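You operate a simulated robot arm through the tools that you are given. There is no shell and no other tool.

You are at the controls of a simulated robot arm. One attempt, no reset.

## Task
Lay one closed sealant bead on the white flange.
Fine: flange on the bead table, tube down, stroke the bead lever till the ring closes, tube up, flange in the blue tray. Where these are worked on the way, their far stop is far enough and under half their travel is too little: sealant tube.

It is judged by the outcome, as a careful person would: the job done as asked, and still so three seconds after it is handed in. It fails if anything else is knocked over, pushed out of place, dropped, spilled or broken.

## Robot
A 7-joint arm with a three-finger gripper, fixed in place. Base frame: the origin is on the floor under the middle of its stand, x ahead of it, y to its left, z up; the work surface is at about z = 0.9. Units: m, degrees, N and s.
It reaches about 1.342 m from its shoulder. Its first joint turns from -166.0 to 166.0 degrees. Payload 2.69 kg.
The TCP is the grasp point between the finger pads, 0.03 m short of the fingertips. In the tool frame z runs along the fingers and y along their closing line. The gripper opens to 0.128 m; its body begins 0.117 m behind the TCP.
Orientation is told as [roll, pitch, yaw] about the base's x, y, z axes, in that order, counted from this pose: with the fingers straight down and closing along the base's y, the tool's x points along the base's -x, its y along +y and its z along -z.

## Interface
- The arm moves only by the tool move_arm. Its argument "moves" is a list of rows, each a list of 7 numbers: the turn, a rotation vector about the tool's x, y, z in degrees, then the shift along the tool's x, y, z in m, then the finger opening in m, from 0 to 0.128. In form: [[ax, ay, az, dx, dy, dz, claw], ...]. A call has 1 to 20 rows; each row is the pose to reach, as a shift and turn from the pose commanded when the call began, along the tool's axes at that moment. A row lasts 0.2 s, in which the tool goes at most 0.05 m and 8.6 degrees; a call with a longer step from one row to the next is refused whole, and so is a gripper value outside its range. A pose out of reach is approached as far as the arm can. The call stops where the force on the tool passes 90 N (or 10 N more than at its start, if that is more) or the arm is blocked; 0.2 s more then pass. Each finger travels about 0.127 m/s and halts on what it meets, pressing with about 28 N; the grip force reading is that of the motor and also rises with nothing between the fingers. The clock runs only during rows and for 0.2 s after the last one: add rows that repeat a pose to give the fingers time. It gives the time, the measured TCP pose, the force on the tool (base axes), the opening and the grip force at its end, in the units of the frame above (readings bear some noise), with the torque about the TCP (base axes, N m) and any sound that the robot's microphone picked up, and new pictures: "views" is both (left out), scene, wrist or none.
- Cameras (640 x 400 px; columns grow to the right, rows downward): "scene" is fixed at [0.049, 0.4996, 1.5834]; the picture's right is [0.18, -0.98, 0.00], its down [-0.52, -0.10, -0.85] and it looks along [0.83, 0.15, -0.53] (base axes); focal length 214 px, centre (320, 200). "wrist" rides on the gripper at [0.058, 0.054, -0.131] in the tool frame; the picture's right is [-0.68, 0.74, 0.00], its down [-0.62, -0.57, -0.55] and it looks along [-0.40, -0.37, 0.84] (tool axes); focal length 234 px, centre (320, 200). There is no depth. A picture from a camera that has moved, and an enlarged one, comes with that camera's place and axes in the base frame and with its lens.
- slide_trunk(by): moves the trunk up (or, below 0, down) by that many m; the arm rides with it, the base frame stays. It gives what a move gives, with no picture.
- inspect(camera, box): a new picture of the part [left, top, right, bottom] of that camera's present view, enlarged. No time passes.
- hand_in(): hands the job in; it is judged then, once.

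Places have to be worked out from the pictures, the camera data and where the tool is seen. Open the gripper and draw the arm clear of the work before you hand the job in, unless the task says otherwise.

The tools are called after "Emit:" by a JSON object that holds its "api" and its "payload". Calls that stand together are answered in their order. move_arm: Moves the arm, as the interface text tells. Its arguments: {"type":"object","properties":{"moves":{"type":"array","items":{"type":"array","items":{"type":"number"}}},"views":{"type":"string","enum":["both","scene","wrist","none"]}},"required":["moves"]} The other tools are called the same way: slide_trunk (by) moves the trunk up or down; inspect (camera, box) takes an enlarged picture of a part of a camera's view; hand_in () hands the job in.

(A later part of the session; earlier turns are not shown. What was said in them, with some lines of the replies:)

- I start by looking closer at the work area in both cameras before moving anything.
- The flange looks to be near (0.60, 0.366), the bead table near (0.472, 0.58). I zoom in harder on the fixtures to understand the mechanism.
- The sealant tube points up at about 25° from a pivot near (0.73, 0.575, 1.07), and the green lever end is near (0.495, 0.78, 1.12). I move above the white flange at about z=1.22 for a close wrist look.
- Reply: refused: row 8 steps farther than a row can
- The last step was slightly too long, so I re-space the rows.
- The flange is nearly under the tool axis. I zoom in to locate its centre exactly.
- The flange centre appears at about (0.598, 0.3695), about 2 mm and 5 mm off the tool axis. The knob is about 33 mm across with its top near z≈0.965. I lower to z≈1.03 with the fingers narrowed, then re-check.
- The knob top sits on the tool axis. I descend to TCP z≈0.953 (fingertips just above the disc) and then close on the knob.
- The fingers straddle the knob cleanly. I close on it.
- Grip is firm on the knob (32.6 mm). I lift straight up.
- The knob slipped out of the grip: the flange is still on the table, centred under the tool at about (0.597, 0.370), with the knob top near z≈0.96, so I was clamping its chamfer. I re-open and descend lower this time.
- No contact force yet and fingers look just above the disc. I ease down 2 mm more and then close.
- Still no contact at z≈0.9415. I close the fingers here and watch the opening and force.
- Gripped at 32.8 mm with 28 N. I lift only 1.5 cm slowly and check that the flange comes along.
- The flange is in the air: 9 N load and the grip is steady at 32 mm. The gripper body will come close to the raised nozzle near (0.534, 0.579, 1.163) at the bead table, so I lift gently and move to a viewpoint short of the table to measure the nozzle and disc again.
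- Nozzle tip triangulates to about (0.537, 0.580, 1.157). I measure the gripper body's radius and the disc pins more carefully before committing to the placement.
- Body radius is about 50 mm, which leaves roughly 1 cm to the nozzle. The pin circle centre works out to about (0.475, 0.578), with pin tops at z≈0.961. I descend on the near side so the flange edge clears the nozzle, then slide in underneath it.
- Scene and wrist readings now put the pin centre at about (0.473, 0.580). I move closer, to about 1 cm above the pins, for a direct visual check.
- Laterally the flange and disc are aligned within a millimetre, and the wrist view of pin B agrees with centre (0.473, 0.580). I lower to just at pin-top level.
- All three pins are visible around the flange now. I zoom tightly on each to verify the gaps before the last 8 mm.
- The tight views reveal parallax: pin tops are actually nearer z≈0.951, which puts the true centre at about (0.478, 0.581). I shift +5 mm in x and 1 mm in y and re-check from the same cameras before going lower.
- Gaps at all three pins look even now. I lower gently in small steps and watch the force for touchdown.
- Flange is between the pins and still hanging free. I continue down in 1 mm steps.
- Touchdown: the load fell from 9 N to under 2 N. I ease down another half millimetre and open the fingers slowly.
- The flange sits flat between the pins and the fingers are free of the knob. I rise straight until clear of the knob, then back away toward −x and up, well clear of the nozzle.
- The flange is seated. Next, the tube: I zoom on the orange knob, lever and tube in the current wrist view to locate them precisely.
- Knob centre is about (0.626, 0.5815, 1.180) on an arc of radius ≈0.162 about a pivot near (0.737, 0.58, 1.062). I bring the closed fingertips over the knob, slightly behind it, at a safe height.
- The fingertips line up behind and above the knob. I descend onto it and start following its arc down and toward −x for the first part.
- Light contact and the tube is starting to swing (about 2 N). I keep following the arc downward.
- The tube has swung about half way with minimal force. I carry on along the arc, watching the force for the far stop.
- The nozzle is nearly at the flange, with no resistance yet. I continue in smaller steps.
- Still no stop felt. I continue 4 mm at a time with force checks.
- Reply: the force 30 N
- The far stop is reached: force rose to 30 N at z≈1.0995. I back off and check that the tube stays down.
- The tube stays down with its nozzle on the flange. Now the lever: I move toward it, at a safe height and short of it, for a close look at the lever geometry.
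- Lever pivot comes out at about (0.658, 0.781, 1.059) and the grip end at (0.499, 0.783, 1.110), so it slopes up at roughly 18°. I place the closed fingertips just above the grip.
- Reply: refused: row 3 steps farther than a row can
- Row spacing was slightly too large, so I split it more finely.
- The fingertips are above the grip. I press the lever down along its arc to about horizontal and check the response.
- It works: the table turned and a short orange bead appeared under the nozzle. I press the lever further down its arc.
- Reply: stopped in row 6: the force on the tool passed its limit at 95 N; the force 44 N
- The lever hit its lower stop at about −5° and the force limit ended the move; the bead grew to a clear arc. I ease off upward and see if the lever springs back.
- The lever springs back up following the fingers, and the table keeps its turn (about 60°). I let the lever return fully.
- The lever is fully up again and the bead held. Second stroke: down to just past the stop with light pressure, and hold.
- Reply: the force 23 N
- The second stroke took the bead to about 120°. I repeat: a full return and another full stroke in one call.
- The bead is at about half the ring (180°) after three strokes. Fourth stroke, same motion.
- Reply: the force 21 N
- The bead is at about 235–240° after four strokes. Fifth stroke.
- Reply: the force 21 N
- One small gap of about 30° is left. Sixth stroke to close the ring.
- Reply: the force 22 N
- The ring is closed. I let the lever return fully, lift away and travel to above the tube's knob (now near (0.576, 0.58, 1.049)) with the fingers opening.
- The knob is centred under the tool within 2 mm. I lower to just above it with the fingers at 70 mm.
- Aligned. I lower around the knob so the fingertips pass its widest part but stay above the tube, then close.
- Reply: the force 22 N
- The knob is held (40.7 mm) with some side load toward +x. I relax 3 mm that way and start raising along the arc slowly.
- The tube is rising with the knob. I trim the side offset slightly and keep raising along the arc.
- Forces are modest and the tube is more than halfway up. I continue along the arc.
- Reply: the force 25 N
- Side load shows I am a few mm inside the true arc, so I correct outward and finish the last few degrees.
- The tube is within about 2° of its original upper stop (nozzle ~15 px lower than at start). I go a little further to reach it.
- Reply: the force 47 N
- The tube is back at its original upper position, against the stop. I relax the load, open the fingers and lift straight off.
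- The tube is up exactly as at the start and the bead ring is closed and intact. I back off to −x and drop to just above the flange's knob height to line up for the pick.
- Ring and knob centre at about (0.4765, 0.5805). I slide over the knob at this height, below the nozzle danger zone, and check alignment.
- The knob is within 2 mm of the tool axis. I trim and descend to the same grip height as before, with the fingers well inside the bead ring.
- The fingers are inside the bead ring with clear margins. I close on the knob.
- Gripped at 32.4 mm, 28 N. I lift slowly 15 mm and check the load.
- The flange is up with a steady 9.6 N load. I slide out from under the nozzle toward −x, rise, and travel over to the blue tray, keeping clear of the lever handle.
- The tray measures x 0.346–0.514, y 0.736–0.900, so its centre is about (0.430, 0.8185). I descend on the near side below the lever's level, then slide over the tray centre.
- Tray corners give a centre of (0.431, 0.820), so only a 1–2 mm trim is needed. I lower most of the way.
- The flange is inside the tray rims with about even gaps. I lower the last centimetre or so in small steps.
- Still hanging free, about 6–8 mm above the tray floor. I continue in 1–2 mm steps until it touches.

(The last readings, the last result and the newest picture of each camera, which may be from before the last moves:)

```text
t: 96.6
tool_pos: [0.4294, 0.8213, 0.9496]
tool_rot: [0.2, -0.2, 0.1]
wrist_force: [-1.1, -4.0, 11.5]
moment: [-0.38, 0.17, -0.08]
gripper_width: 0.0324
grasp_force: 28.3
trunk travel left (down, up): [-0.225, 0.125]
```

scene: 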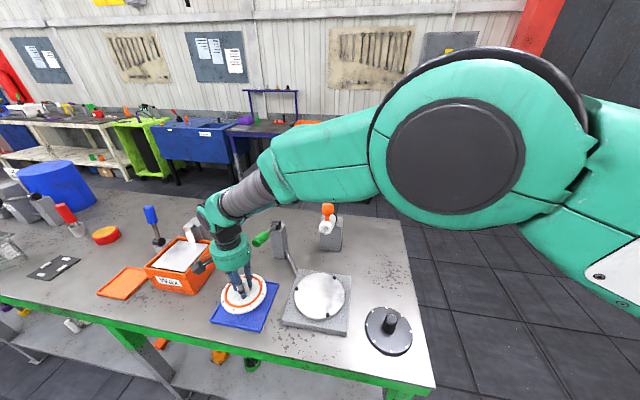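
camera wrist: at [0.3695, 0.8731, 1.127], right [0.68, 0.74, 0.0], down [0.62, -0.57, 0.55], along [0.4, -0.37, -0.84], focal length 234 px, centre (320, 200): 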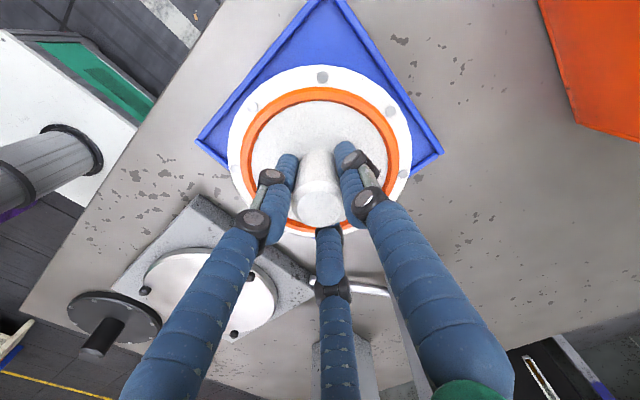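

Contact: the load flipped from −9 N to +11 N. I check that the flange is flat on the tray floor before opening.

Emit:
{"api": "inspect", "payload": {"camera": "scene", "box": [200, 260, 290, 340]}}

Emit:
{"api": "inspect", "payload": {"camera": "wrist", "box": [180, 0, 460, 220]}}

```text
5.00 times, centred on (245, 300) of scene
camera zoom: at [0.049, 0.4996, 1.5834], right [0.18, -0.98, 0.0], down [-0.52, -0.1, -0.85], along [0.83, 0.15, -0.53], focal length 1072 px, centre (695, -300)
```

zoom: 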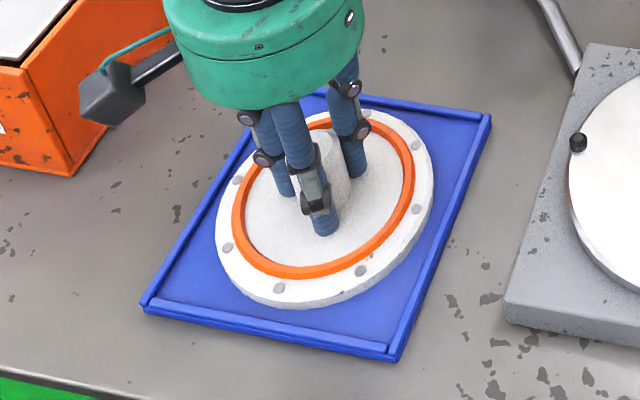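

```text
1.82 times, centred on (320, 110) of wrist
camera zoom: at [0.3702, 0.8738, 1.0824], right [0.68, 0.74, 0.0], down [0.62, -0.57, 0.55], along [0.41, -0.37, -0.84], focal length 426 px, centre (320, 364)
```

zoom: 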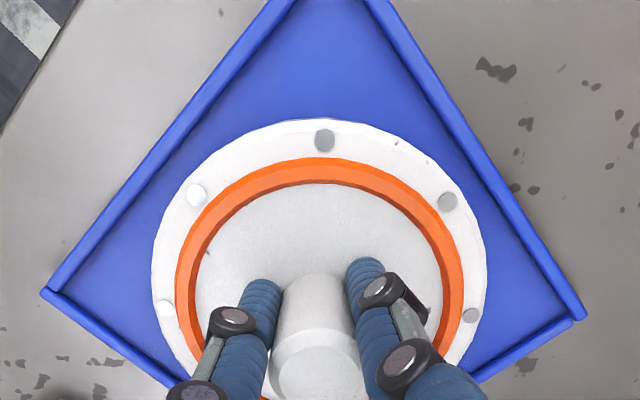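

The flange lies flat inside the tray rims. I relieve the pressure by about 1.5 mm and open the fingers slowly, staying inside the bead ring.

Emit:
{"api": "move_arm", "payload": {"moves": [[0, 0, 0, 0, 0, -0.0015, 0.0], [0, 0, 0, 0, 0, -0.0015, 0.02], [0, 0, 0, 0, 0, -0.0015, 0.032], [0, 0, 0, 0, 0, -0.0015, 0.038], [0, 0, 0, 0, 0, -0.0015, 0.044], [0, 0, 0, 0, 0, -0.0015, 0.05], [0, 0, 0, 0, 0, -0.0015, 0.05]]}}

Emit:
{"api": "inspect", "payload": {"camera": "scene", "box": [200, 260, 290, 340]}}

Emit:
{"api": "inspect", "payload": {"camera": "wrist", "box": [200, 40, 440, 240]}}

```text
t: 98.2
tool_pos: [0.4294, 0.8203, 0.9495]
tool_rot: [0.0, 0.0, -0.1]
wrist_force: [-0.1, -0.7, 9.7]
moment: [0.07, 0.04, -0.03]
gripper_width: 0.0508
grasp_force: 0.1
trunk travel left (down, up): [-0.225, 0.125]
camera wrist: at [0.37, 0.8734, 1.0819], right [0.68, 0.74, 0.0], down [0.62, -0.57, 0.55], along [0.4, -0.37, -0.84], focal length 234 px, centre (320, 200)
```

scene: 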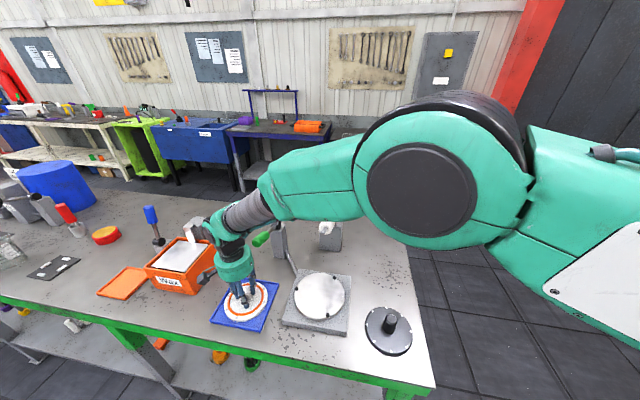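
wrist: 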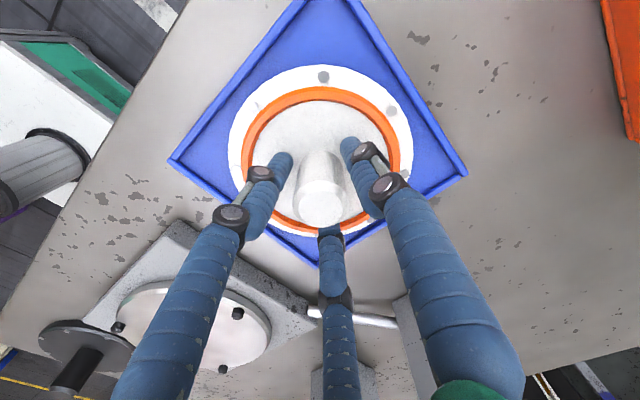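

```text
5.00 times, centred on (245, 300) of scene
camera zoom: at [0.049, 0.4996, 1.5834], right [0.18, -0.98, 0.0], down [-0.52, -0.1, -0.85], along [0.83, 0.15, -0.53], focal length 1072 px, centre (695, -300)
```

zoom: 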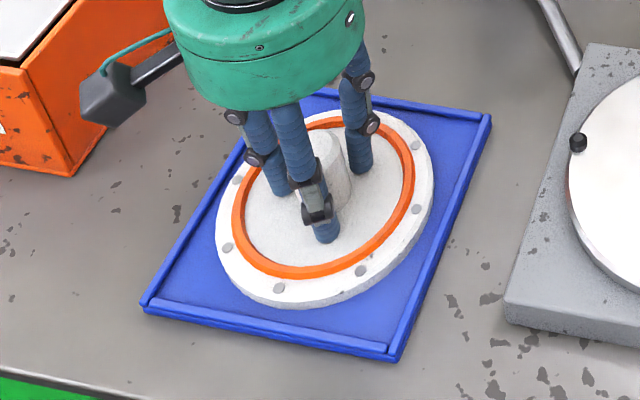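

```text
2.00 times, centred on (320, 140) of wrist
camera zoom: at [0.37, 0.8734, 1.0819], right [0.68, 0.74, 0.0], down [0.62, -0.57, 0.55], along [0.4, -0.37, -0.84], focal length 468 px, centre (320, 320)
```

zoom: 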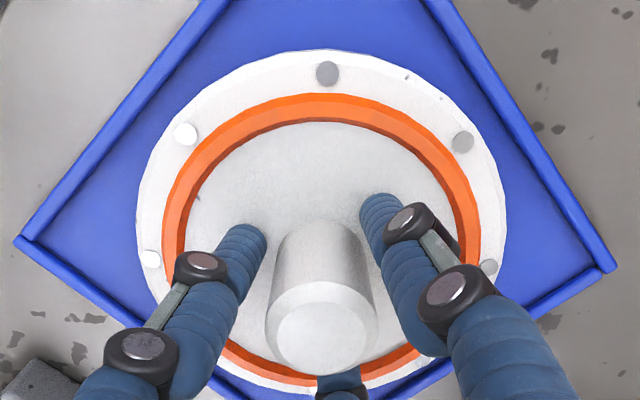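

The fingers are open and the flange rests in the tray. I rise straight up off the knob, then back away toward −x and up, clear of the lever.

Emit:
{"api": "move_arm", "payload": {"moves": [[0, 0, 0, 0, 0, -0.004, 0.05], [0, 0, 0, 0, 0, -0.012, 0.05], [0, 0, 0, 0, 0, -0.028, 0.05], [0, 0, 0, 0, 0, -0.05, 0.05], [0, 0, 0, 0, 0, -0.08, 0.05], [0, 0, 0, 0.01, 0, -0.1, 0.055], [0, 0, 0, 0.03, 0, -0.125, 0.06], [0, 0, 0, 0.05, 0, -0.16, 0.07], [0, 0, 0, 0.06, -0.01, -0.2, 0.08], [0, 0, 0, 0.06, -0.03, -0.24, 0.08], [0, 0, 0, 0.06, -0.06, -0.28, 0.08], [0, 0, 0, 0.06, -0.09, -0.31, 0.08], [0, 0, 0, 0.06, -0.12, -0.34, 0.08], [0, 0, 0, 0.06, -0.15, -0.37, 0.08], [0, 0, 0, 0.06, -0.19, -0.39, 0.08], [0, 0, 0, 0.06, -0.22, -0.41, 0.08], [0, 0, 0, 0.06, -0.22, -0.41, 0.08]]}}

Emit:
{"api": "inspect", "payload": {"camera": "scene", "box": [200, 260, 290, 340]}}

Emit:
{"api": "inspect", "payload": {"camera": "scene", "box": [190, 190, 440, 380]}}

```text
t: 101.8
tool_pos: [0.3702, 0.6006, 1.3592]
tool_rot: [0.0, 0.0, 0.0]
wrist_force: [0.0, -0.6, 0.3]
moment: [0.06, -0.02, 0.02]
gripper_width: 0.0799
grasp_force: 0.1
trunk travel left (down, up): [-0.225, 0.125]
camera wrist: at [0.3102, 0.6531, 1.4915], right [0.68, 0.74, 0.0], down [0.62, -0.57, 0.55], along [0.4, -0.37, -0.84], focal length 234 px, centre (320, 200)
```

scene: 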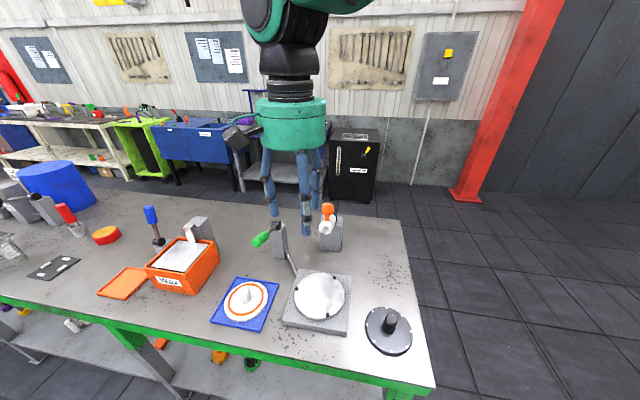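
wrist: 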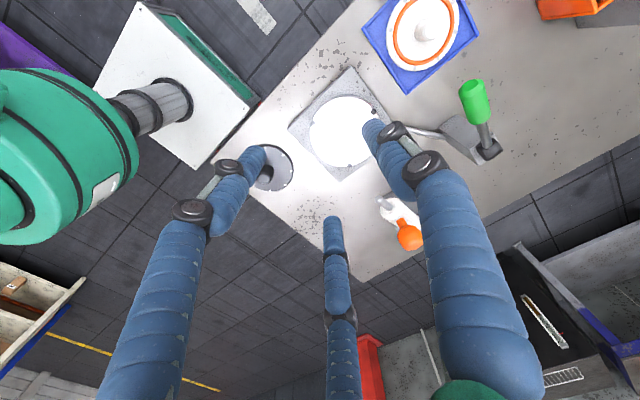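

```text
5.00 times, centred on (245, 300) of scene
camera zoom: at [0.049, 0.4996, 1.5834], right [0.18, -0.98, 0.0], down [-0.52, -0.1, -0.85], along [0.83, 0.15, -0.53], focal length 1072 px, centre (695, -300)
```

zoom: 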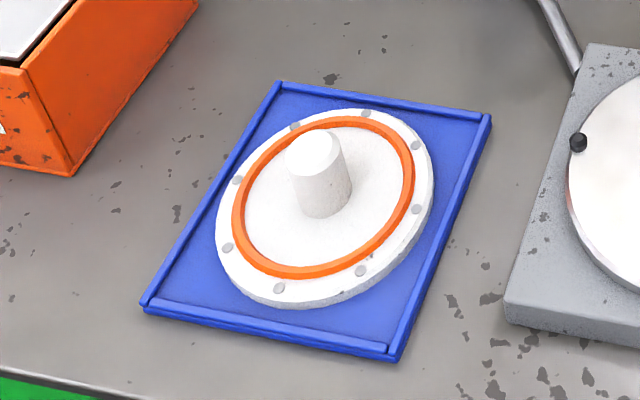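

```text
2.11 times, centred on (315, 285) of scene
camera zoom: at [0.049, 0.4996, 1.5834], right [0.18, -0.98, 0.0], down [-0.52, -0.1, -0.85], along [0.83, 0.15, -0.53], focal length 452 px, centre (330, 21)
```

zoom: 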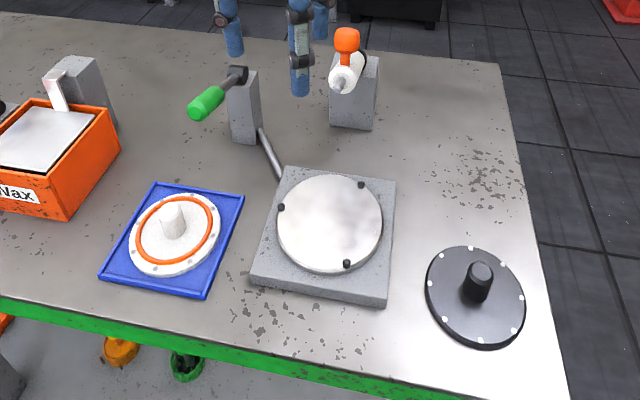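

The flange lies flat in the blue tray with a closed, intact orange bead. The tube is up, the lever is back at rest, nothing else has moved, and the arm is clear with the gripper open. I hand the job in.

Emit:
{"api": "hand_in", "payload": {}}

```text
The job is handed in.
```

The white flange now lies flat in the blue tray with one closed orange sealant bead on it. I've handed the job in, and no verdict has come back yet.

- **Tube:** I swung it down to its far stop before the first stroke. Afterwards I brought it back up to its starting position.
- **Bead:** the ring closed on the sixth lever stroke. The lever is back at rest at the top.
- **Gripper and arm:** the fingers stayed inside the bead ring while I carried the flange to the tray. The gripper is open and the arm is clear of the work.

Two things didn't go cleanly on the way, and I saw no damage from either:

- **First grip:** the fingers slipped off the flange's knob before lifting it, so I gripped again lower down.
- **First stroke:** the lever reached its lower stop sooner than I expected, and the arm's force limit stopped that move at 95 N. I pressed about 20 N at the stop on the other five strokes.

In the last pictures nothing else on the table had moved.
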